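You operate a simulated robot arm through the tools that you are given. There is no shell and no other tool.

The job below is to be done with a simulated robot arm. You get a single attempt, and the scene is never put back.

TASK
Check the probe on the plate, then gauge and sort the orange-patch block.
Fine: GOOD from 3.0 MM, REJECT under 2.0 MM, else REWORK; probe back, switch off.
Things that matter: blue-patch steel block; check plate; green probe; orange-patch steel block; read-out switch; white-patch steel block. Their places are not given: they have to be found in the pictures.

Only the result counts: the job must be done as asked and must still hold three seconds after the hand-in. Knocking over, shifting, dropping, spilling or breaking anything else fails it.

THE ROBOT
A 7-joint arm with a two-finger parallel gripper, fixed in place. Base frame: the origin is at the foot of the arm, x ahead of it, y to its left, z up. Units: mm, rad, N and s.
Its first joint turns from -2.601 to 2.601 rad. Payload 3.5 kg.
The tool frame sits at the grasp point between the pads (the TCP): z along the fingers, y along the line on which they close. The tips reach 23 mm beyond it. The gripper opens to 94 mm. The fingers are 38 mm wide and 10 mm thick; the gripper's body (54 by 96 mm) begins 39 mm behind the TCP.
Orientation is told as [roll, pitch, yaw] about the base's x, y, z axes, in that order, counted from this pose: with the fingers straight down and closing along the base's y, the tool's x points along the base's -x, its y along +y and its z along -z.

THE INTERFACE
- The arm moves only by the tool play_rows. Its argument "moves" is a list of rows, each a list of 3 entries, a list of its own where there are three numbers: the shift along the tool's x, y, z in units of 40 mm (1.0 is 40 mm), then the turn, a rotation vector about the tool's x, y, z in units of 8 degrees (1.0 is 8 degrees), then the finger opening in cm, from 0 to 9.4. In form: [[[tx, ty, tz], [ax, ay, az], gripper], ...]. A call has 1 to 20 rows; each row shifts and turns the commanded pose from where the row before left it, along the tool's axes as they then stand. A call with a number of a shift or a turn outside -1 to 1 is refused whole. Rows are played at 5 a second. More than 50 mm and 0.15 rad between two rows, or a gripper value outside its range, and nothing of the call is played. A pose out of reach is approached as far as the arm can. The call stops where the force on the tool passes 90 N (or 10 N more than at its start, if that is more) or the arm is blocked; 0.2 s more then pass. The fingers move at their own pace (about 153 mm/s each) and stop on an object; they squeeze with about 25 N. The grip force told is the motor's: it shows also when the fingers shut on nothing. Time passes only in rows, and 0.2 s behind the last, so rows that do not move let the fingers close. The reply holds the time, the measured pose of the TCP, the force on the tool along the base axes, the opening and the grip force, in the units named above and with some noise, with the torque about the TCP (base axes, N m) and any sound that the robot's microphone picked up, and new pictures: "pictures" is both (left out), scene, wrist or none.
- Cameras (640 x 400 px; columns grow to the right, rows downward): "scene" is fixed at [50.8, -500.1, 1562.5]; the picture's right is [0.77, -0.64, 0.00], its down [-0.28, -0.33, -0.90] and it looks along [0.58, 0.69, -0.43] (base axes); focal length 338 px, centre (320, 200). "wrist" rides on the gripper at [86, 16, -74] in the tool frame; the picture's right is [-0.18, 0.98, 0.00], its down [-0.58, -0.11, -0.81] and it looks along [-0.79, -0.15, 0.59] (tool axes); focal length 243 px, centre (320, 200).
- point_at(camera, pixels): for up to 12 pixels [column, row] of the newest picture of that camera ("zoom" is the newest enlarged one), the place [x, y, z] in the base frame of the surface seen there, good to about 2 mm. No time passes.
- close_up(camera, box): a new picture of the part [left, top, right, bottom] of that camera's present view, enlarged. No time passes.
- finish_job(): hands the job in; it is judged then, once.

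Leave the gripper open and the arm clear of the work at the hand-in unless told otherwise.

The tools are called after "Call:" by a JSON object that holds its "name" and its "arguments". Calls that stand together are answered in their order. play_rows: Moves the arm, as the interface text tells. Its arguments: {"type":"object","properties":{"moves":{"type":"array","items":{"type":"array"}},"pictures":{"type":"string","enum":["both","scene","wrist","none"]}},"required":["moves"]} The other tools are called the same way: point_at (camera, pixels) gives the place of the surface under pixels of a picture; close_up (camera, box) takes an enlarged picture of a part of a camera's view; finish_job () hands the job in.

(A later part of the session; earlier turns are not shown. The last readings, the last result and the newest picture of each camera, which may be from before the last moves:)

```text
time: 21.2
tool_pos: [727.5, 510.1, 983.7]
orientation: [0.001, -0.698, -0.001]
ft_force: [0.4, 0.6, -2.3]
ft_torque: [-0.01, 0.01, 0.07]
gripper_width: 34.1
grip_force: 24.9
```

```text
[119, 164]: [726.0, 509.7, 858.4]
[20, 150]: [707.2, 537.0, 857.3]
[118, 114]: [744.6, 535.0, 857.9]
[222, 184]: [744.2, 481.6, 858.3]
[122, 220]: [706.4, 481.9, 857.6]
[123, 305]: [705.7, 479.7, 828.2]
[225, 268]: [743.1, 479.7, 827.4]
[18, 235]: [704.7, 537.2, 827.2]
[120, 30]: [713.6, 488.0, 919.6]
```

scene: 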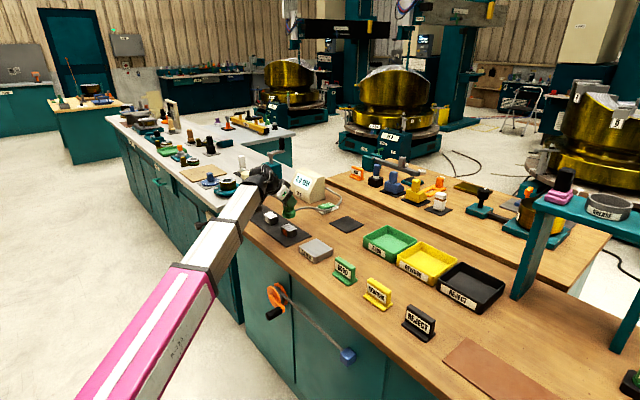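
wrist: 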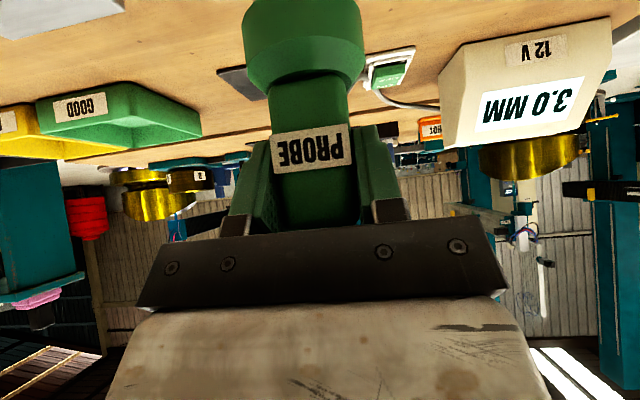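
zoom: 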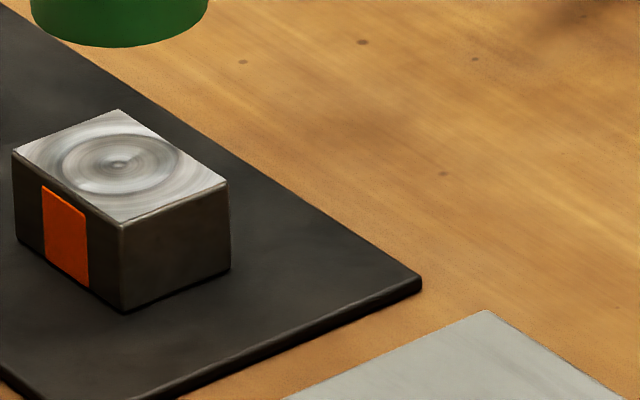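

Block: x 705–746, y 480–538, top z≈858; ring centre ≈(726, 509.5). I lower to just above it.

Call:
{"name": "play_rows", "arguments": {"moves": [[[0.371, -0.008, 0.407], [0, 0, 0], 0], [[0.371, -0.008, 0.407], [0, 0, 0], 0], [[0.04, 0, 0.048], [0, 0, 0], 0], [[0.024, 0, 0.0287], [0, 0, 0], 0], [[0, 0, 0], [0, 0, 0], 0]], "pictures": "scene"}}

Call:
{"name": "close_up", "arguments": {"camera": "scene", "box": [250, 160, 378, 260]}}

```text
time: 22.4
tool_pos: [726.5, 510.0, 934.7]
orientation: [0.0, -0.698, 0.001]
ft_force: [0.7, 1.2, -2.9]
ft_torque: [0.02, 0.04, 0.03]
gripper_width: 33.9
grip_force: 24.8
```

scene: 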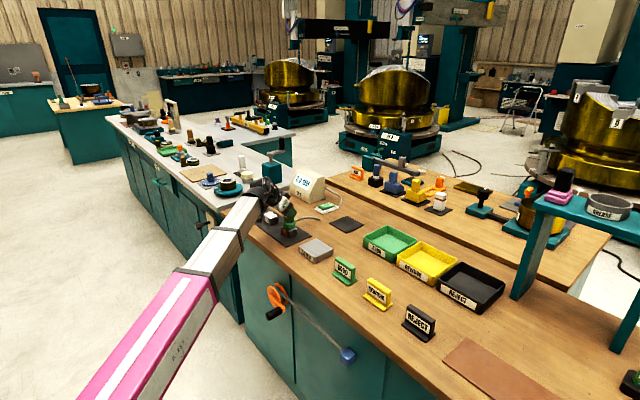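

```text
4.00 times, centred on (314, 210) of scene
```

zoom: 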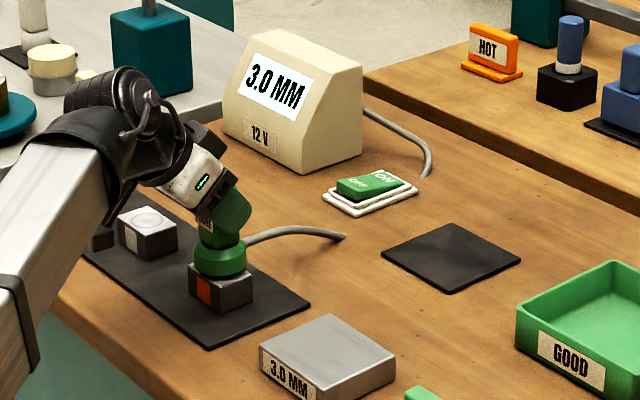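

Just above the block. Creep down in 1.2 mm rows until contact.

Call:
{"name": "play_rows", "arguments": {"moves": [[[0.0193, 0, 0.023], [0, 0, 0], 0], [[0.0193, 0, 0.023], [0, 0, 0], 0], [[0.0193, 0, 0.023], [0, 0, 0], 0], [[0, 0, 0], [0, 0, 0], 0]], "pictures": "scene"}}

```text
time: 23.4
tool_pos: [726.5, 508.8, 931.9]
orientation: [-0.001, -0.699, 0.0]
ft_force: [0.9, 0.3, -1.5]
ft_torque: [-0.02, 0.0, 0.03]
gripper_width: 33.8
grip_force: 25.0
```

scene: 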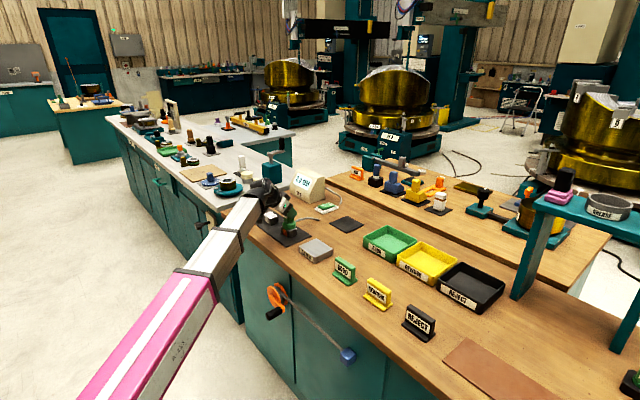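

Call:
{"name": "play_rows", "arguments": {"moves": [[[0.0193, 0, 0.023], [0, 0, 0], 0], [[0.0193, 0, 0.023], [0, 0, 0], 0], [[0, 0, 0], [0, 0, 0], 0]], "pictures": "none"}}

```text
time: 24.2
tool_pos: [725.7, 509.6, 930.3]
orientation: [0.001, -0.701, -0.001]
ft_force: [0.0, 0.9, 22.8]
ft_torque: [0.0, 0.0, -0.01]
gripper_width: 34.1
grip_force: 24.9
```

Contact (about 23 N). Hold still ~2.4 s for the reading.

Call:
{"name": "play_rows", "arguments": {"moves": [[[0, 0, 0], [0, 0, 0], 0], [[0, 0, 0], [0, 0, 0], 0], [[0, 0, 0], [0, 0, 0], 0], [[0, 0, 0], [0, 0, 0], 0], [[0, 0, 0], [0, 0, 0], 0], [[0, 0, 0], [0, 0, 0], 0], [[0, 0, 0], [0, 0, 0], 0], [[0, 0, 0], [0, 0, 0], 0], [[0, 0, 0], [0, 0, 0], 0], [[0, 0, 0], [0, 0, 0], 0], [[0, 0, 0], [0, 0, 0], 0], [[0, 0, 0], [0, 0, 0], 0]], "pictures": "scene"}}

Call:
{"name": "close_up", "arguments": {"camera": "scene", "box": [260, 160, 356, 250]}}

Call:
{"name": "close_up", "arguments": {"camera": "scene", "box": [284, 165, 332, 205]}}

```text
time: 26.8
tool_pos: [725.5, 510.3, 929.7]
orientation: [0.001, -0.699, 0.0]
ft_force: [2.3, 3.2, 22.8]
ft_torque: [0.13, -0.19, 0.0]
gripper_width: 33.8
grip_force: 25.4
```

scene: 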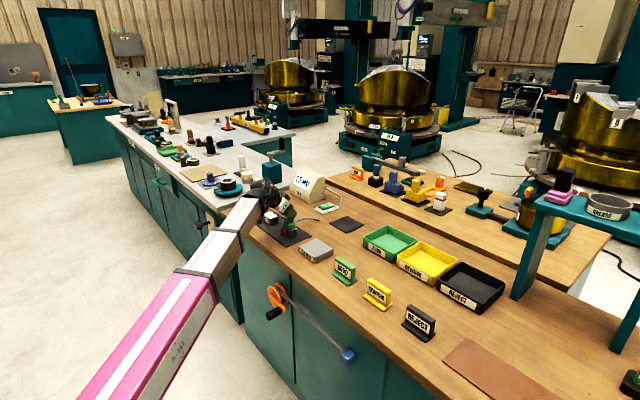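

```text
4.44 times, centred on (308, 205) of scene
```

zoom: 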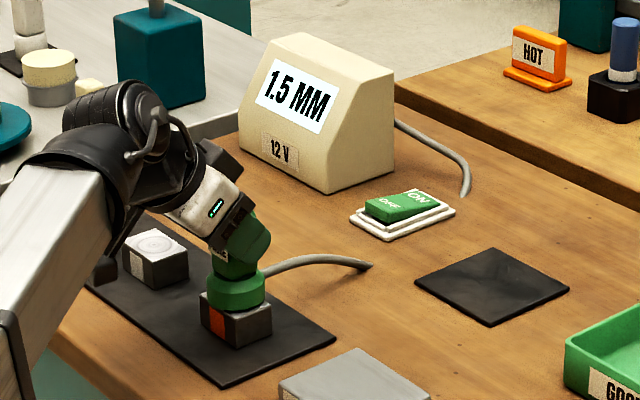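

```text
10.00 times, centred on (308, 185) of scene
```

zoom: 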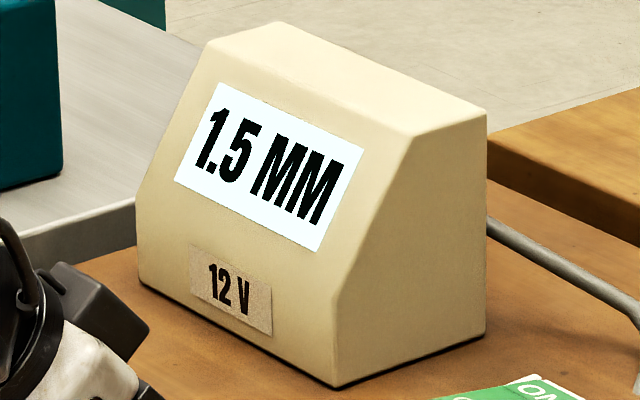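

The orange block reads 1.5 MM → under 2.0 → REJECT. First the probe goes back: lift 70 mm and move above its mat at (970, 417).

Call:
{"name": "play_rows", "arguments": {"moves": [[[-0.16, 0, -0.192], [0, 0, 0], 0], [[-0.482, 0, -0.574], [0, 0, 0], 0], [[-0.482, 0, -0.574], [0, 0, 0], 0], [[-0.668, -0.33, 0.561], [0, 0, 0], 0], [[-0.668, -0.33, 0.561], [0, 0, 0], 0], [[-0.668, -0.33, 0.561], [0, 0, 0], 0], [[-0.668, -0.33, 0.561], [0, 0, 0], 0], [[-0.668, -0.33, 0.561], [0, 0, 0], 0], [[-0.668, -0.33, 0.561], [0, 0, 0], 0], [[-0.668, -0.33, 0.561], [0, 0, 0], 0], [[0, 0, 0], [0, 0, 0], 0]]}}

Call:
{"name": "close_up", "arguments": {"camera": "scene", "box": [300, 150, 396, 240]}}

```text
time: 29.2
tool_pos: [970.1, 416.9, 999.9]
orientation: [0.001, -0.698, -0.001]
ft_force: [-0.1, -0.1, -1.3]
ft_torque: [0.0, 0.01, 0.01]
gripper_width: 34.1
grip_force: 24.8
```

scene: 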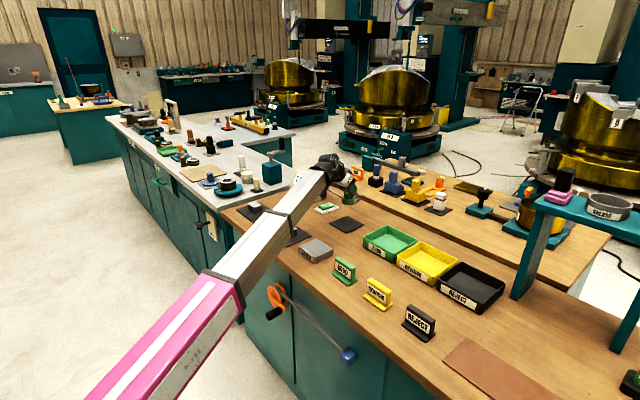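
wrist: 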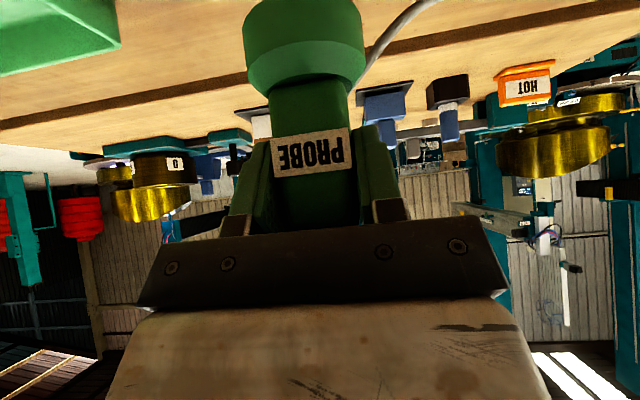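

```text
4.44 times, centred on (348, 195) of scene
```

zoom: 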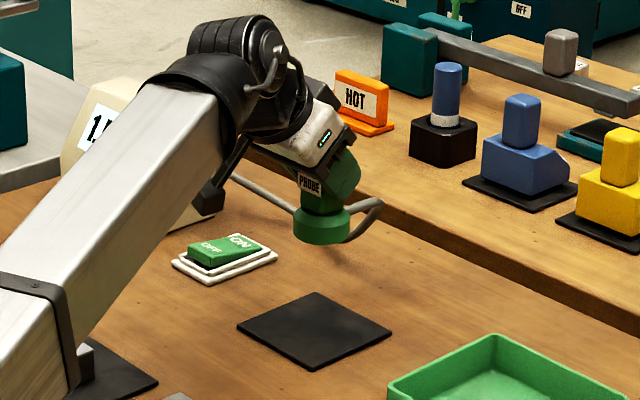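

Above the mat and upright. I lower to ~902, then creep to contact.

Call:
{"name": "play_rows", "arguments": {"moves": [[[0.525, 0, 0.626], [0, 0, 0], 0], [[0.525, 0, 0.626], [0, 0, 0], 0], [[0.402, 0, 0.479], [0, 0, 0], 0], [[0.08, 0, 0.096], [0, 0, 0], 0], [[0, 0, 0], [0, 0, 0], 0]]}}

Call:
{"name": "close_up", "arguments": {"camera": "scene", "box": [300, 160, 396, 240]}}

```text
time: 30.4
tool_pos: [970.7, 417.1, 904.4]
orientation: [-0.001, -0.7, 0.001]
ft_force: [0.7, -0.2, -2.3]
ft_torque: [-0.01, 0.02, 0.03]
gripper_width: 33.8
grip_force: 24.8
```

scene: 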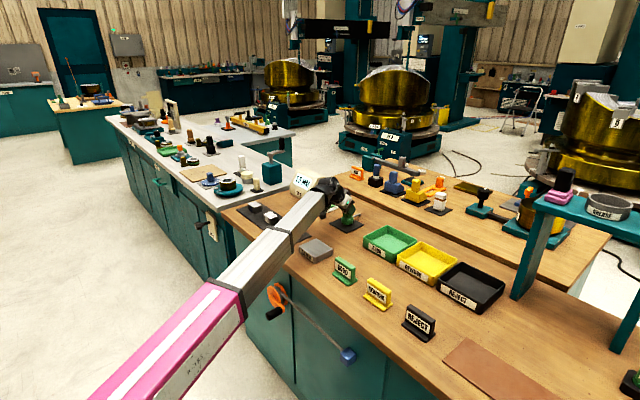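
wrist: 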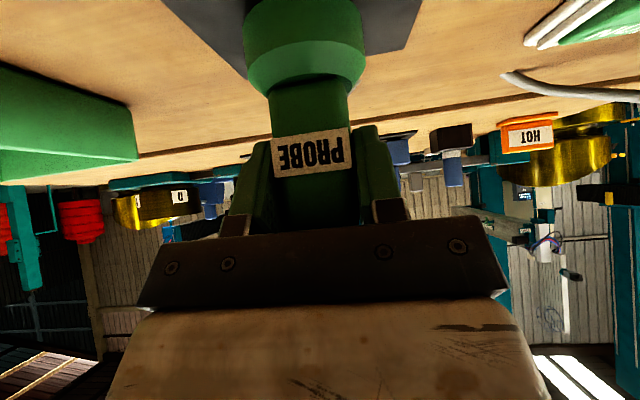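

```text
5.00 times, centred on (348, 200) of scene
```

zoom: 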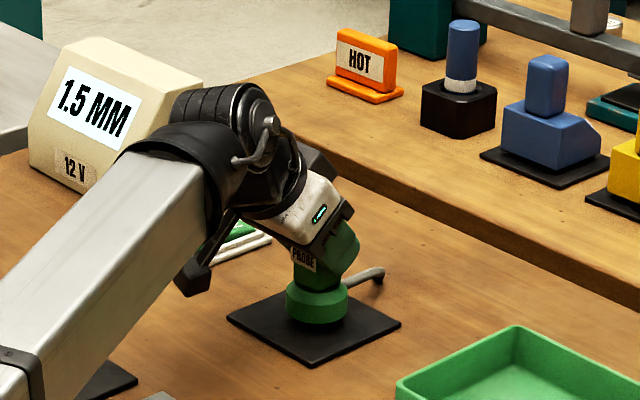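

The probe is centred over its mat, a few mm up. Creep down until contact.

Call:
{"name": "play_rows", "arguments": {"moves": [[[0.032, 0, 0.0383], [0, 0, 0], 0], [[0.0193, 0, 0.023], [0, 0, 0], 0], [[0.0193, 0, 0.023], [0, 0, 0], 0], [[0.0193, 0, 0.023], [0, 0, 0], 0], [[0, 0, 0], [0, 0, 0], 0]], "pictures": "none"}}

```text
time: 31.6
tool_pos: [969.1, 417.5, 898.3]
orientation: [0.001, -0.699, -0.001]
ft_force: [-0.3, 0.2, -1.9]
ft_torque: [-0.02, -0.01, 0.02]
gripper_width: 33.8
grip_force: 25.1
```

Call:
{"name": "play_rows", "arguments": {"moves": [[[0.016, 0, 0.019], [0, 0, 0], 0], [[0, 0, 0], [0, 0, 0], 0]], "pictures": "none"}}

```text
time: 32.2
tool_pos: [969.9, 418.1, 898.7]
orientation: [0.001, -0.699, 0.0]
ft_force: [-0.6, -0.8, 3.7]
ft_torque: [0.02, 0.09, 0.0]
gripper_width: 34.2
grip_force: 24.7
```

Contact with the mat (force now +3.7 N). I open the fingers to 60 mm.

Call:
{"name": "play_rows", "arguments": {"moves": [[[0, 0, 0], [0, 0, 0], 3.8], [[0, 0, 0], [0, 0, 0], 5], [[0, 0, 0], [0, 0, 0], 7], [[0, 0, 0], [0, 0, 0], 7]]}}

Call:
{"name": "close_up", "arguments": {"camera": "scene", "box": [300, 160, 396, 240]}}

```text
time: 33.2
tool_pos: [968.9, 417.8, 896.5]
orientation: [0.0, -0.7, 0.0]
ft_force: [-1.1, 0.4, 0.3]
ft_torque: [0.03, 0.01, 0.03]
gripper_width: 69.8
grip_force: 0.0
```

scene: 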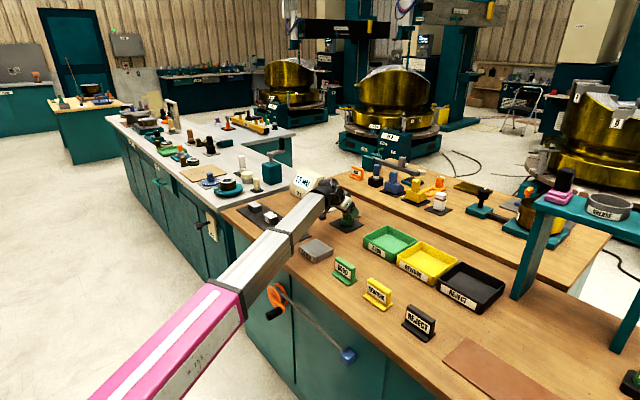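
wrist: 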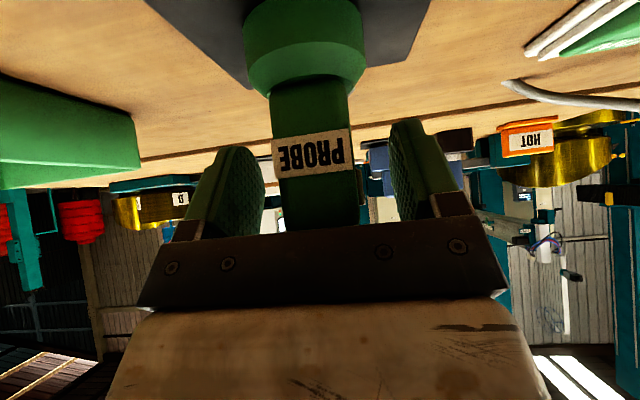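

```text
5.00 times, centred on (348, 200) of scene
```

zoom: 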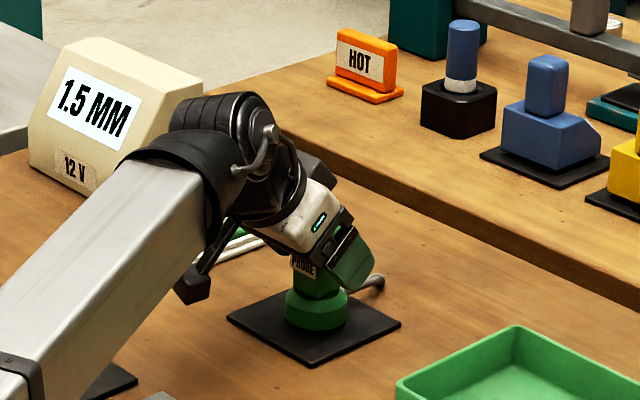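

Released; the probe stands upright on its mat. I lift straight up and, with the tilt still right, move over to the switch with fingers closed to press OFF (raised end at x≈971, y≈590).

Call:
{"name": "play_rows", "arguments": {"moves": [[[-0.555, 0, -0.661], [0, 0, 0], 7], [[-0.555, 0, -0.661], [0, 0, 0], 7], [[-0.555, 0, -0.661], [0, 0, 0], 7], [[0, 0.86, 0], [0, 0, 0], 7], [[0, 0.86, 0], [0, 0, 0], 3], [[0, 0.86, 0], [0, 0, 0], 0], [[0, 0.86, 0], [0, 0, 0], 0], [[0, 0.86, 0], [0, 0, 0], 0], [[0, 0, 0], [0, 0, 0], 0]]}}

Call:
{"name": "close_up", "arguments": {"camera": "scene", "box": [300, 180, 380, 240]}}

```text
time: 35.2
tool_pos: [968.7, 590.5, 1001.5]
orientation: [0.001, -0.699, -0.001]
ft_force: [0.3, -0.1, 0.3]
ft_torque: [-0.03, 0.02, -0.02]
gripper_width: 0.0
grip_force: 25.2
```

scene: 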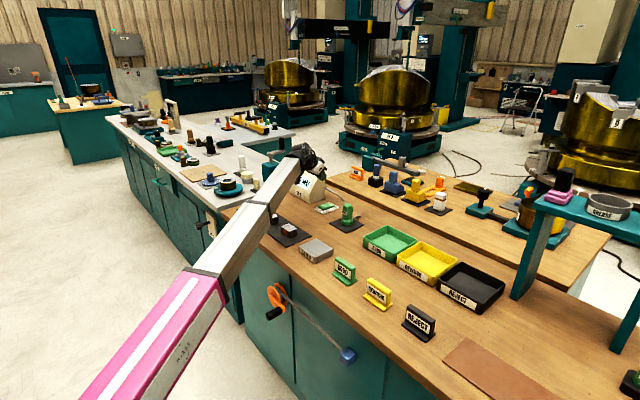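
wrist: 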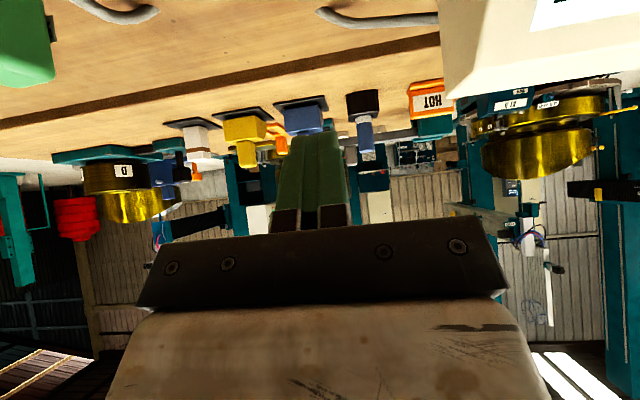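

```text
6.67 times, centred on (340, 210) of scene
```

zoom: 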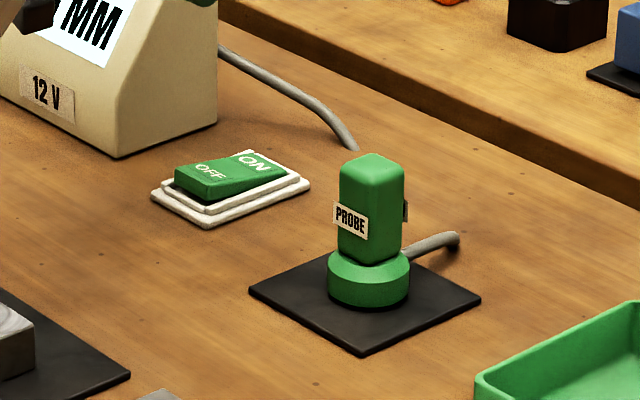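

The probe is upright at the mat centre. Measure the probe position and the rocker's raised OFF end.

Call:
{"name": "point_at", "arguments": {"camera": "zoom", "pixels": [[212, 173], [177, 168], [205, 192], [245, 158], [272, 168], [370, 165], [350, 200], [385, 200], [370, 285], [365, 352], [252, 290], [478, 298]]}}

```text
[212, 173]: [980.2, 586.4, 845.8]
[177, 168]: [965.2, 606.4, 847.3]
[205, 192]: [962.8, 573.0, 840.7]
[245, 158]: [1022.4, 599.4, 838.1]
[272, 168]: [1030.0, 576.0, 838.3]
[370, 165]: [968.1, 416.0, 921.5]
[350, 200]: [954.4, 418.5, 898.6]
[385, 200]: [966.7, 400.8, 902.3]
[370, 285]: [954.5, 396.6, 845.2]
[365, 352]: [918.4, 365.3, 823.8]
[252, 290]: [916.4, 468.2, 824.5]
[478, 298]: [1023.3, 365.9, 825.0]
```

OFF end raised at (965–980, 590, 847). I descend to TCP (973, 590, 892).

Call:
{"name": "play_rows", "arguments": {"moves": [[[0.56, -0.004, 0.722], [0, 0, 0], 0], [[0.56, -0.004, 0.722], [0, 0, 0], 0], [[0.56, -0.004, 0.722], [0, 0, 0], 0], [[0, 0, 0], [0, 0, 0], 0]]}}

Call:
{"name": "close_up", "arguments": {"camera": "scene", "box": [284, 165, 364, 220]}}

```text
time: 36.2
tool_pos: [974.3, 587.8, 891.0]
orientation: [0.002, -0.7, -0.001]
ft_force: [0.8, 0.7, 0.1]
ft_torque: [0.03, -0.03, -0.03]
gripper_width: 0.1
grip_force: 25.0
```

scene: 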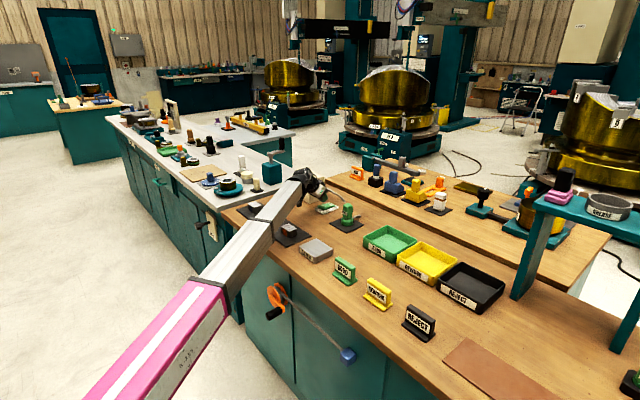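
wrist: 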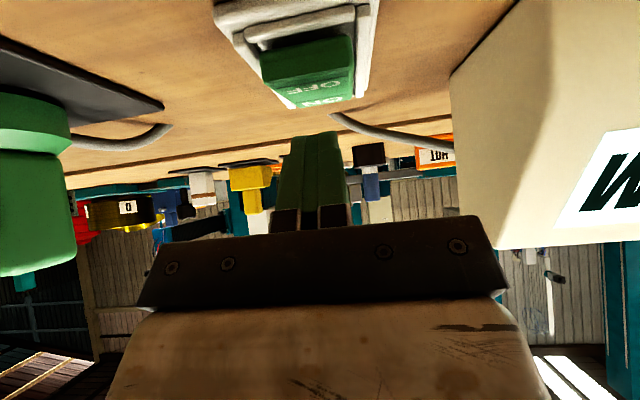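

```text
7.27 times, centred on (324, 192) of scene
```

zoom: 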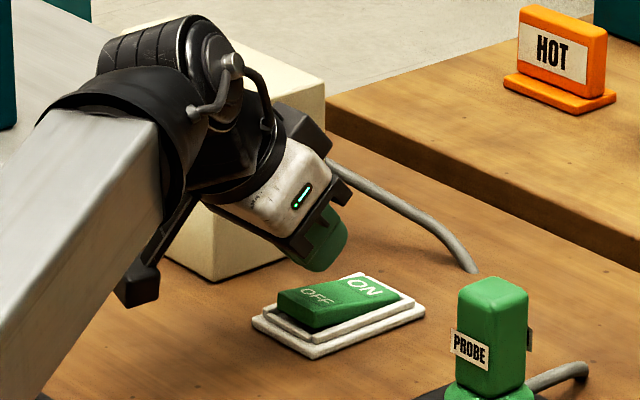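

Tip over the OFF end. Press down in small steps.

Call:
{"name": "play_rows", "arguments": {"moves": [[[0.08, 0.02, 0.096], [0, 0, 0], 0], [[0.08, 0.02, 0.096], [0, 0, 0], 0], [[0.08, 0, 0.096], [0, 0, 0], 0], [[0.04, 0, 0.048], [0, 0, 0], 0], [[0.04, 0, 0.048], [0, 0, 0], 0], [[0.032, 0, 0.0383], [0, 0, 0], 0]]}}

Call:
{"name": "close_up", "arguments": {"camera": "scene", "box": [284, 165, 364, 220]}}

```text
time: 37.6
tool_pos: [974.0, 591.5, 869.9]
orientation: [0.0, -0.699, -0.002]
ft_force: [-0.1, -0.3, 0.3]
ft_torque: [0.01, 0.0, -0.01]
gripper_width: 0.2
grip_force: 25.1
```

scene: 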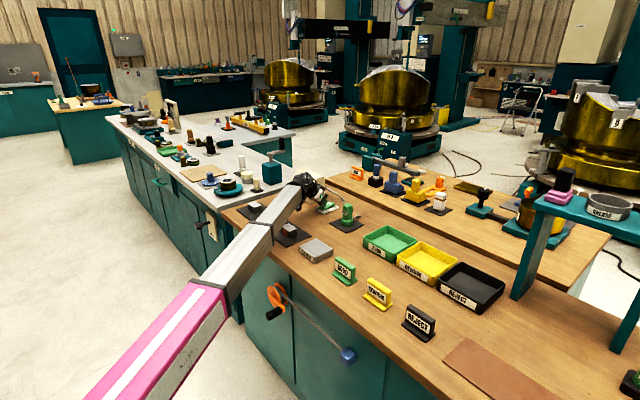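
wrist: 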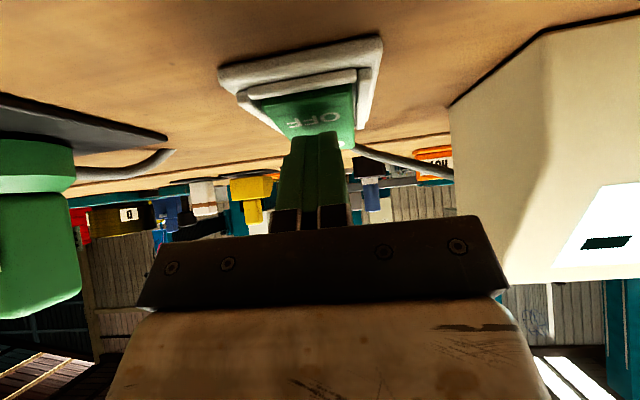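

```text
7.27 times, centred on (324, 192) of scene
```

zoom: 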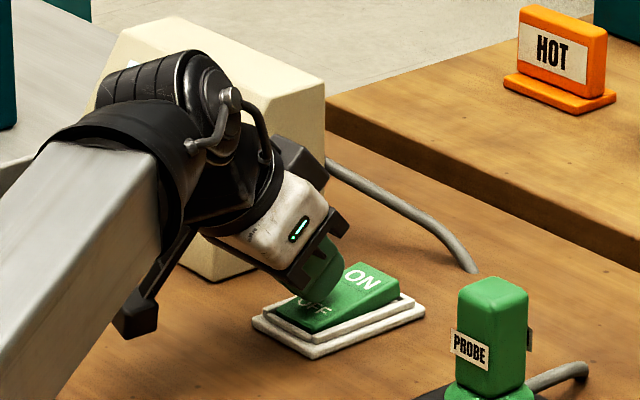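

Flipped: ON end is raised again, display back to dashes. I lift off 130 mm, and then survey the trays.

Call:
{"name": "play_rows", "arguments": {"moves": [[[-0.32, 0, -0.383], [0, 0, 0], 0], [[-0.643, 0, -0.766], [0, 0, 0], 0], [[-0.643, 0, -0.766], [0, 0, 0], 0], [[-0.643, 0, -0.766], [0, 0, 0], 0]]}}

Call:
{"name": "close_up", "arguments": {"camera": "scene", "box": [284, 165, 364, 220]}}

Call:
{"name": "close_up", "arguments": {"camera": "scene", "box": [390, 235, 534, 325]}}

```text
time: 38.6
tool_pos: [974.7, 590.3, 1009.3]
orientation: [0.0, -0.699, 0.0]
ft_force: [0.5, 0.0, 0.6]
ft_torque: [0.06, 0.01, -0.02]
gripper_width: 0.1
grip_force: 25.2
```

scene: 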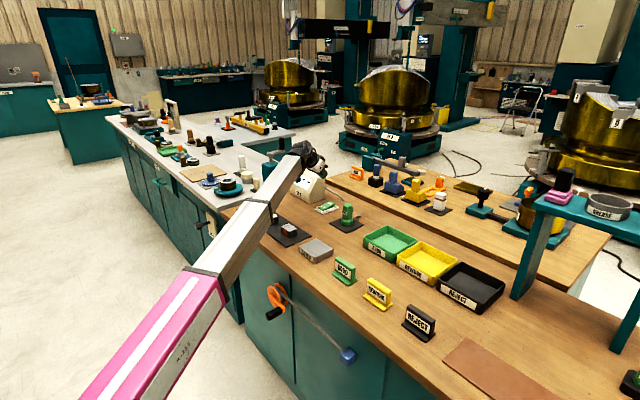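
wrist: 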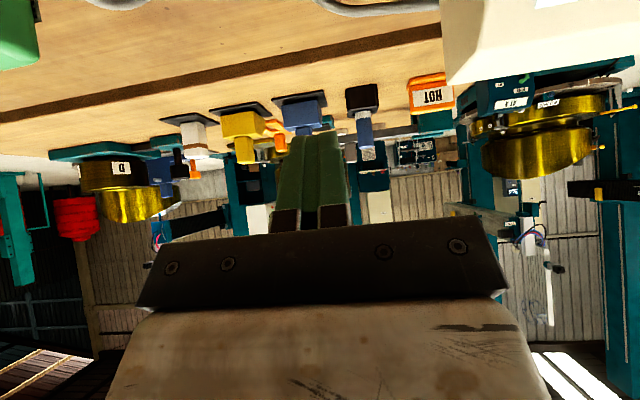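

```text
7.27 times, centred on (324, 192) of scene
```

zoom: 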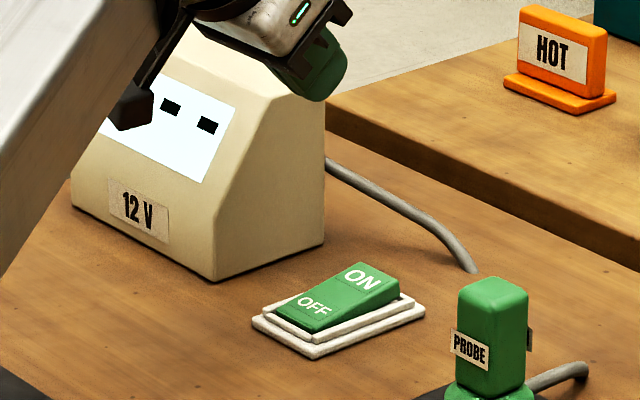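

```text
4.44 times, centred on (462, 280) of scene
```

zoom: 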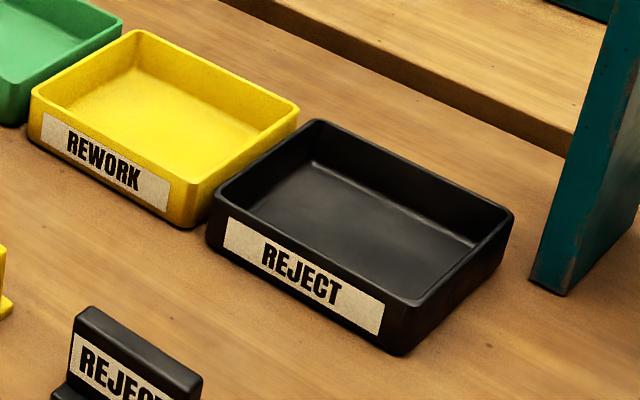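

The switch is off again. Measure the REJECT tray and neighbours.

Call:
{"name": "point_at", "arguments": {"camera": "zoom", "pixels": [[215, 192], [316, 122], [510, 212], [404, 300], [350, 225], [260, 210], [420, 270], [475, 243], [315, 165], [570, 290], [210, 240], [95, 312]]}}

Call:
{"name": "point_at", "arguments": {"camera": "scene", "pixels": [[540, 250], [535, 205], [545, 200], [600, 190], [520, 295], [605, 215], [562, 180], [420, 265], [380, 245]]}}

```text
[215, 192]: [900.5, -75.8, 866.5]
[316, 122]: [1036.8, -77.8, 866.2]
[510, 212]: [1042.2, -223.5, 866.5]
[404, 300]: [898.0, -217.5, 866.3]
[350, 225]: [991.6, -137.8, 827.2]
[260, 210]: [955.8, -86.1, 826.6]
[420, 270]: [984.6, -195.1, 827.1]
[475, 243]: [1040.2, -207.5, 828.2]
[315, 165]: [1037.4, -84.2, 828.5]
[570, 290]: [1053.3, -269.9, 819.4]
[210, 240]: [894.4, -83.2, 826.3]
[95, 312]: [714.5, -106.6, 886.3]
```

```text
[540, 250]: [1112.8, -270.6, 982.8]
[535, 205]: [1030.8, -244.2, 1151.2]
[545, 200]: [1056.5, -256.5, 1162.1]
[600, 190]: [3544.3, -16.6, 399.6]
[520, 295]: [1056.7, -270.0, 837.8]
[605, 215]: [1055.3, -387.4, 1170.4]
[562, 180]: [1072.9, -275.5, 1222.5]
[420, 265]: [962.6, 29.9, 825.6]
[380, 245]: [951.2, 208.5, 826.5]
```

REJECT tray: inside x≈902–1037, y≈-81…-218, rim z 866, floor z 827. Next I move back over the orange block (725.5, 509) at z≈1009, reduce the tilt to 16°, and open the fingers to 80 mm.

Call:
{"name": "play_rows", "arguments": {"moves": [[[0.682, -0.29, -0.572], [0, 0, 0], 0], [[0.682, -0.29, -0.572], [0, 0, 0], 0], [[0.682, -0.29, -0.572], [0, 0, 0], 0], [[0.682, -0.29, -0.572], [0, 0, 0], 0], [[0.682, -0.29, -0.572], [0, 0, 0], 3], [[0.682, -0.29, -0.572], [0, 0, 0], 5], [[0.682, -0.29, -0.572], [0, 0, 0], 8], [[0, 0, 0], [0, 1, 0], 8], [[0, 0, 0], [0, 1, 0], 8], [[0, 0, 0], [0, 1, 0], 8], [[0, 0, 0], [0, 0, 0], 8]]}}

Call:
{"name": "close_up", "arguments": {"camera": "scene", "box": [230, 150, 374, 250]}}

```text
time: 41.0
tool_pos: [723.9, 509.1, 1009.6]
orientation: [-0.001, -0.28, -0.001]
ft_force: [-0.2, -0.4, 0.8]
ft_torque: [-0.01, -0.01, 0.03]
gripper_width: 80.1
grip_force: 0.1
```

scene: 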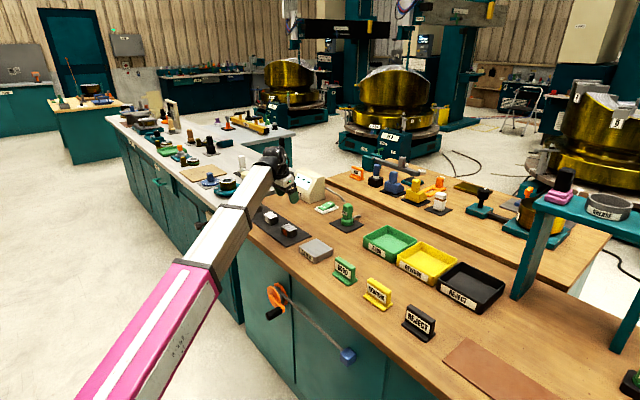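
wrist: 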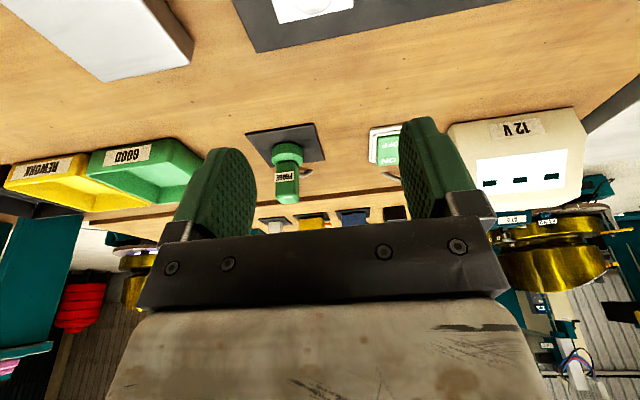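

```text
4.00 times, centred on (302, 200) of scene
```

zoom: 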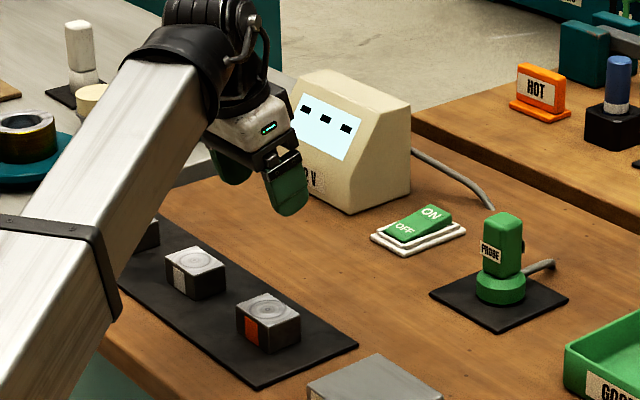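

Aligned. Descend to z≈900 first and check in the wrist view.

Call:
{"name": "play_rows", "arguments": {"moves": [[[0.24, 0, 0.88], [0, 0, 0], 8], [[0.24, 0, 0.88], [0, 0, 0], 8], [[0.24, 0, 0.88], [0, 0, 0], 8], [[0, 0, 0], [0, 0, 0], 8]]}}

Call:
{"name": "close_up", "arguments": {"camera": "scene", "box": [250, 180, 346, 250]}}

```text
time: 42.0
tool_pos: [726.9, 508.9, 899.2]
orientation: [0.0, -0.281, 0.0]
ft_force: [0.0, 0.7, 0.8]
ft_torque: [0.02, -0.04, 0.0]
gripper_width: 80.0
grip_force: 0.0
```

scene: 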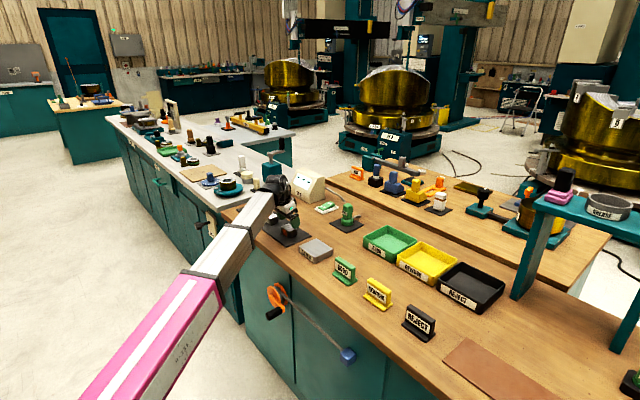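
wrist: 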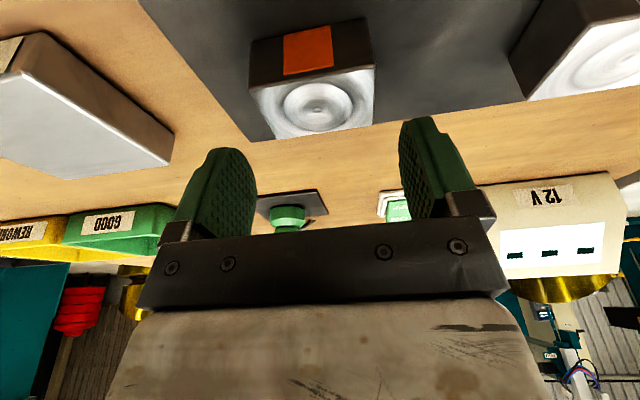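

```text
5.71 times, centred on (298, 215) of scene
```

zoom: 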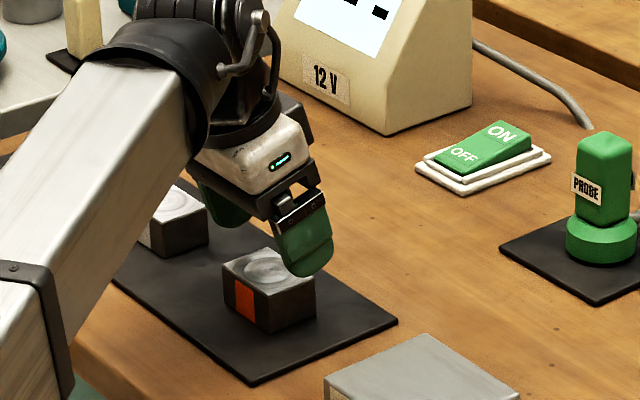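

The block is centred between the open fingers. Lower to z≈855.

Call:
{"name": "play_rows", "arguments": {"moves": [[[0.15, 0, 0.477], [0, 0, 0], 8], [[0.15, 0, 0.477], [0, 0, 0], 8], [[0.031, 0, 0.108], [0, 0, 0], 8], [[0, 0, 0], [0, 0, 0], 8]]}}

Call:
{"name": "close_up", "arguments": {"camera": "scene", "box": [250, 180, 346, 250]}}

```text
time: 43.0
tool_pos: [725.1, 508.0, 855.6]
orientation: [0.0, -0.279, 0.0]
ft_force: [0.2, -0.2, 0.4]
ft_torque: [0.02, 0.01, -0.01]
gripper_width: 80.1
grip_force: 0.0
```

scene: 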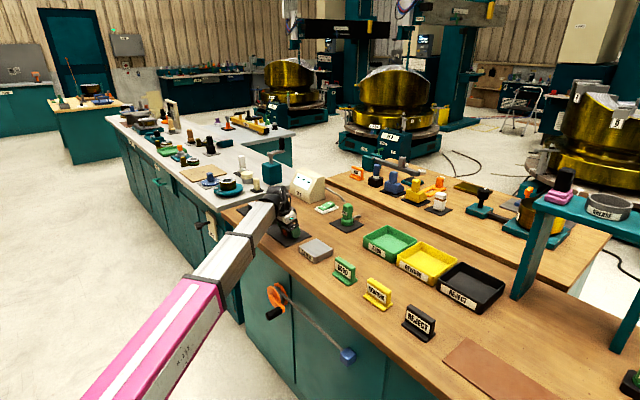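
wrist: 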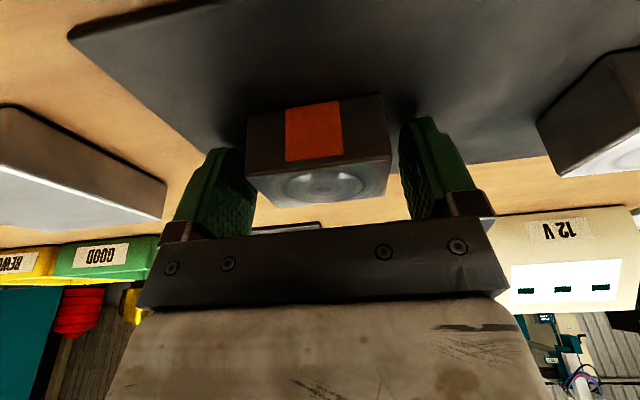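

```text
5.71 times, centred on (298, 215) of scene
```

zoom: 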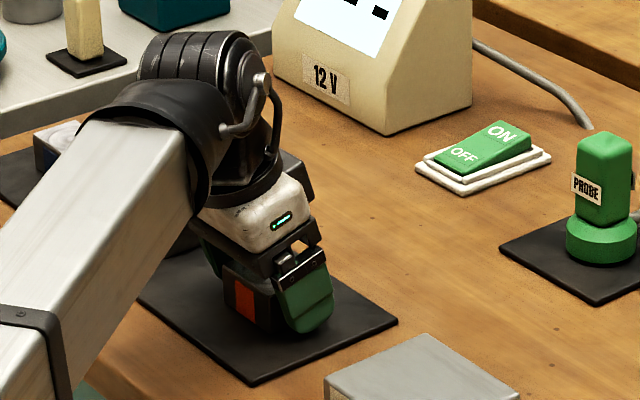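

Fingers straddle the block. Close on it.

Call:
{"name": "play_rows", "arguments": {"moves": [[[0, 0, 0], [0, 0, 0], 6.5], [[0, 0, 0], [0, 0, 0], 5], [[0, 0, 0], [0, 0, 0], 3], [[0, 0, 0], [0, 0, 0], 3]], "pictures": "wrist"}}

```text
time: 44.0
tool_pos: [724.5, 507.8, 854.3]
orientation: [0.0, -0.279, -0.001]
ft_force: [-0.5, 1.4, -0.8]
ft_torque: [-0.12, 0.01, -0.01]
gripper_width: 60.0
grip_force: 25.3
```

wrist: 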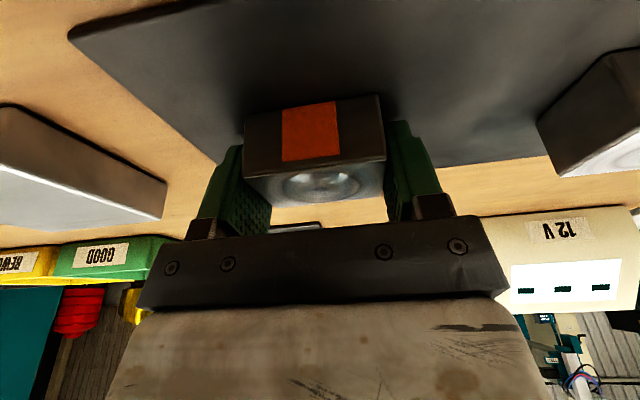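

Gripped at 60 mm with 25 N. Lift straight up ~105 mm.

Call:
{"name": "play_rows", "arguments": {"moves": [[[-0.035, 0, -0.12], [0, 0, 0], 3], [[-0.069, 0, -0.24], [0, 0, 0], 3], [[-0.221, 0, -0.769], [0, 0, 0], 3], [[-0.221, 0, -0.769], [0, 0, 0], 3], [[-0.221, 0, -0.769], [0, 0, 0], 3], [[0, 0, 0], [0, 0, 0], 3]]}}

Call:
{"name": "close_up", "arguments": {"camera": "scene", "box": [250, 160, 346, 240]}}

```text
time: 45.4
tool_pos: [725.0, 508.4, 967.0]
orientation: [0.001, -0.279, 0.002]
ft_force: [-0.1, 0.7, -4.4]
ft_torque: [-0.03, 0.01, 0.01]
gripper_width: 60.0
grip_force: 24.5
```

scene: 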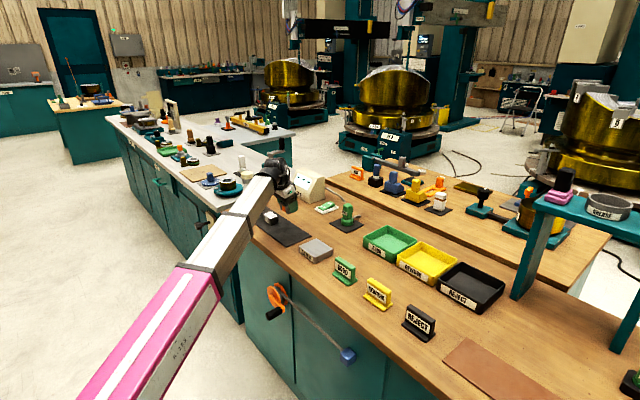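
wrist: 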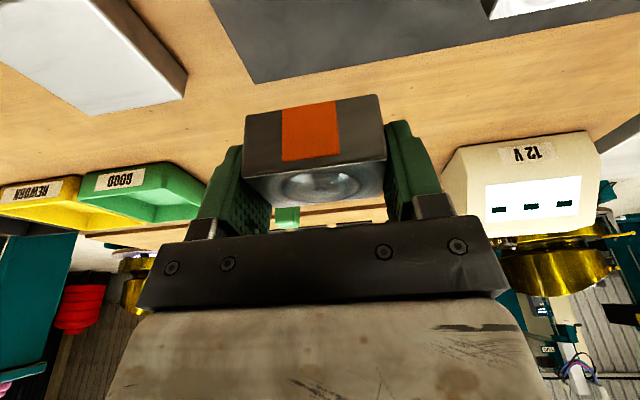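

```text
5.00 times, centred on (298, 200) of scene
```

zoom: 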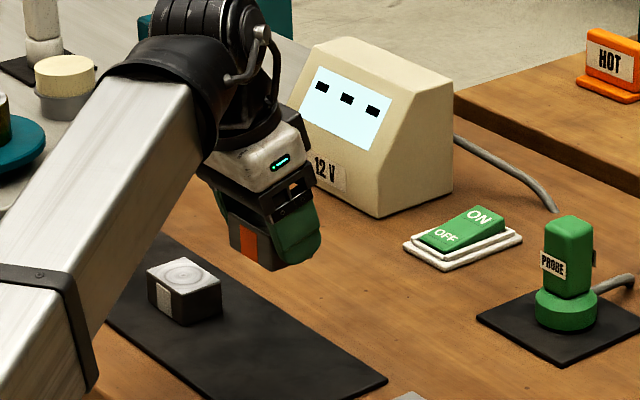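

The block is lifted level. Carry it toward the REJECT tray at this height (to about (950, -140)), 17 rows.

Call:
{"name": "play_rows", "arguments": {"moves": [[[-0.16, -0.5, 0.046], [0, 0, 0], 3], [[-0.32, -0.95, 0.092], [0, 0, 0], 3], [[-0.32, -0.95, 0.092], [0, 0, 0], 3], [[-0.32, -0.95, 0.092], [0, 0, 0], 3], [[-0.32, -0.95, 0.092], [0, 0, 0], 3], [[-0.32, -0.95, 0.092], [0, 0, 0], 3], [[-0.32, -0.95, 0.092], [0, 0, 0], 3], [[-0.32, -0.95, 0.092], [0, 0, 0], 3], [[-0.32, -0.95, 0.092], [0, 0, 0], 3], [[0, 0, 0], [0, 0, 0], 3]]}}

```text
time: 47.6
tool_pos: [838.7, 184.0, 965.9]
orientation: [-0.001, -0.28, -0.002]
ft_force: [0.1, -0.2, -4.3]
ft_torque: [0.03, -0.01, -0.01]
gripper_width: 60.0
grip_force: 25.3
```

scene: 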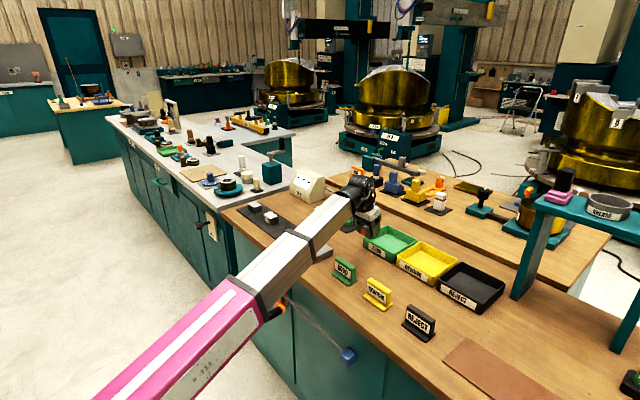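
wrist: 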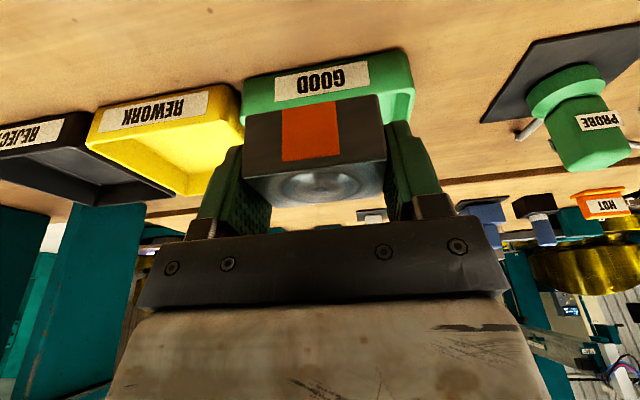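

Halfway, over the trays. Continue to (950, -142).

Call:
{"name": "play_rows", "arguments": {"moves": [[[-0.296, -0.905, 0.085], [0, 0, 0], 3], [[-0.296, -0.905, 0.085], [0, 0, 0], 3], [[-0.296, -0.905, 0.085], [0, 0, 0], 3], [[-0.296, -0.905, 0.085], [0, 0, 0], 3], [[-0.296, -0.905, 0.085], [0, 0, 0], 3], [[-0.296, -0.905, 0.085], [0, 0, 0], 3], [[-0.296, -0.905, 0.085], [0, 0, 0], 3], [[-0.296, -0.905, 0.085], [0, 0, 0], 3], [[-0.296, -0.905, 0.085], [0, 0, 0], 3], [[0, 0, 0], [0, 0, 0], 3]]}}

Call:
{"name": "close_up", "arguments": {"camera": "scene", "box": [380, 200, 540, 320]}}

```text
time: 49.8
tool_pos: [948.8, -142.6, 965.9]
orientation: [0.002, -0.279, 0.001]
ft_force: [-0.7, 0.8, -4.7]
ft_torque: [0.0, 0.01, 0.02]
gripper_width: 60.1
grip_force: 25.3
```

scene: 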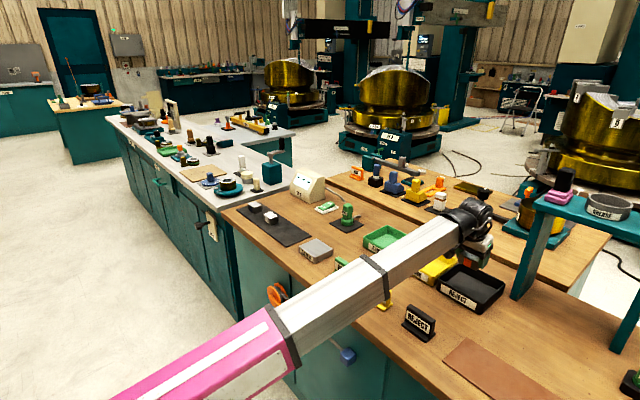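
wrist: 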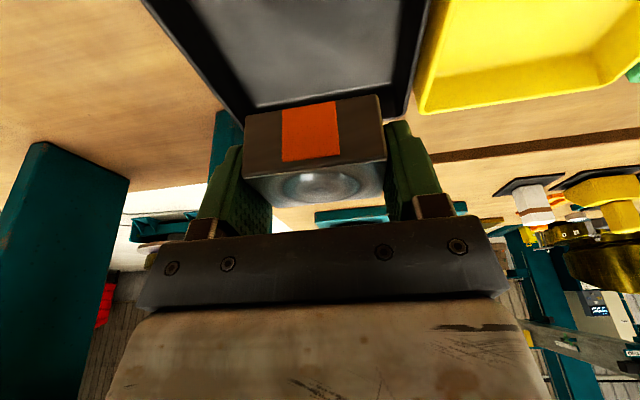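

```text
3.33 times, centred on (460, 260) of scene
```

zoom: 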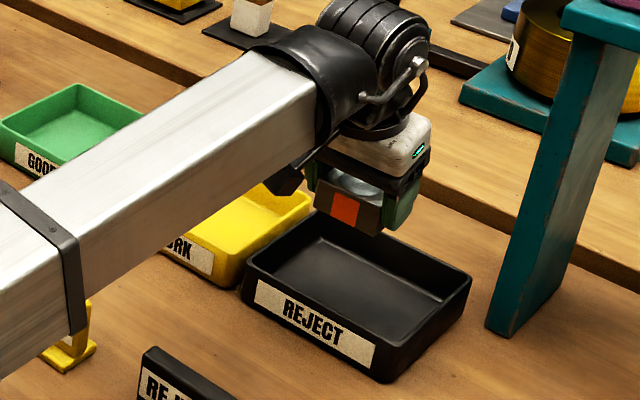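

Over the tray. Lower to ~880 while centring to (954, -149).

Call:
{"name": "play_rows", "arguments": {"moves": [[[0.155, -0.053, 0.692], [0, 0, 0], 3], [[0.155, -0.053, 0.692], [0, 0, 0], 3], [[0.155, -0.053, 0.692], [0, 0, 0], 3], [[0, 0, 0], [0, 0, 0], 3]]}}

Call:
{"name": "close_up", "arguments": {"camera": "scene", "box": [380, 200, 540, 320]}}

```text
time: 50.8
tool_pos: [954.6, -147.6, 882.5]
orientation: [-0.001, -0.281, 0.001]
ft_force: [0.2, -0.7, -5.5]
ft_torque: [0.03, 0.01, 0.01]
gripper_width: 59.6
grip_force: 25.5
```

scene: 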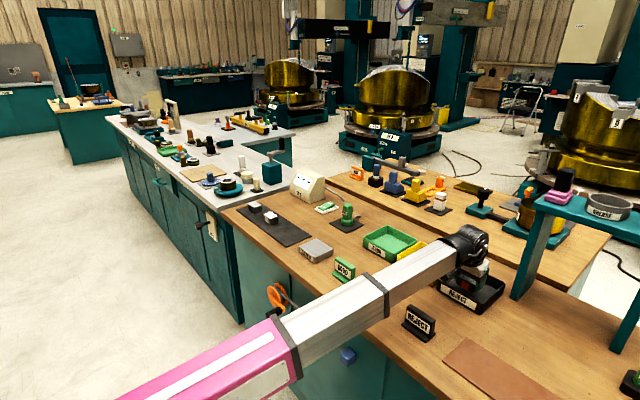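
wrist: 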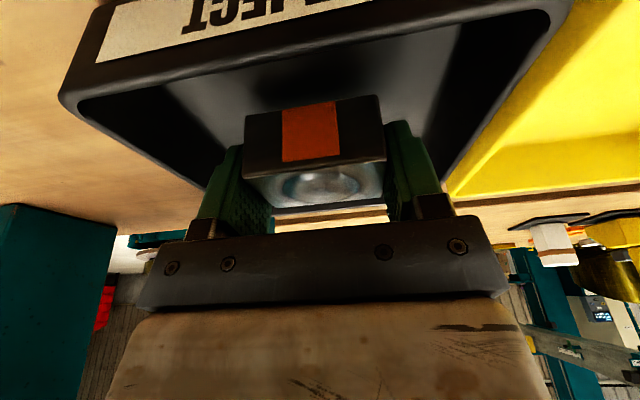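

```text
3.33 times, centred on (460, 260) of scene
```

zoom: 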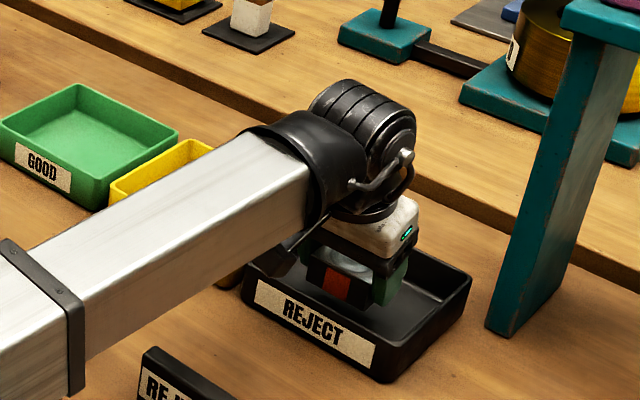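

Inside the tray opening with clearance. I'll check the forearm height over the small signs before lowering more.

Call:
{"name": "point_at", "arguments": {"camera": "scene", "pixels": [[380, 280], [385, 312], [340, 300], [345, 335], [420, 260], [430, 285], [300, 330], [455, 232]]}}

```text
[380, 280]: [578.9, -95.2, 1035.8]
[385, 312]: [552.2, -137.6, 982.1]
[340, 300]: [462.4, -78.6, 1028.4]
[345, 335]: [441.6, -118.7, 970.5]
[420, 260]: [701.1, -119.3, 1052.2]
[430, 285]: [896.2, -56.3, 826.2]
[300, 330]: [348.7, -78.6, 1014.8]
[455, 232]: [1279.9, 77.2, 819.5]
```

Clearance is ample (~90 mm). Lower to ~863 and then creep until contact.

Call:
{"name": "play_rows", "arguments": {"moves": [[[0.124, 0, 0.432], [0, 0, 0], 3], [[0.014, 0, 0.048], [0, 0, 0], 3], [[0.0083, 0, 0.029], [0, 0, 0], 3], [[0, 0, 0], [0, 0, 0], 3]], "pictures": "none"}}

```text
time: 51.8
tool_pos: [954.8, -147.7, 859.5]
orientation: [0.0, -0.279, 0.0]
ft_force: [1.0, -0.5, -4.0]
ft_torque: [0.01, 0.02, -0.01]
gripper_width: 59.8
grip_force: 24.9
```

Call:
{"name": "play_rows", "arguments": {"moves": [[[0.0083, 0, 0.029], [0, 0, 0], 3], [[0.0083, 0, 0.029], [0, 0, 0], 3], [[0, 0, 0], [0, 0, 0], 3]], "pictures": "none"}}

```text
time: 52.6
tool_pos: [954.0, -146.9, 857.4]
orientation: [0.001, -0.28, 0.0]
ft_force: [0.0, 0.4, -5.1]
ft_torque: [0.03, -0.01, -0.04]
gripper_width: 59.9
grip_force: 24.7
```

Still hanging free; continue creeping.

Call:
{"name": "play_rows", "arguments": {"moves": [[[0.0083, 0, 0.029], [0, 0, 0], 3], [[0.0083, 0, 0.029], [0, 0, 0], 3], [[0, 0, 0], [0, 0, 0], 3]], "pictures": "none"}}

```text
time: 53.4
tool_pos: [953.4, -147.0, 856.4]
orientation: [0.0, -0.281, 0.0]
ft_force: [-1.0, -1.2, 14.3]
ft_torque: [-0.02, 0.43, 0.02]
gripper_width: 60.0
grip_force: 25.0
```

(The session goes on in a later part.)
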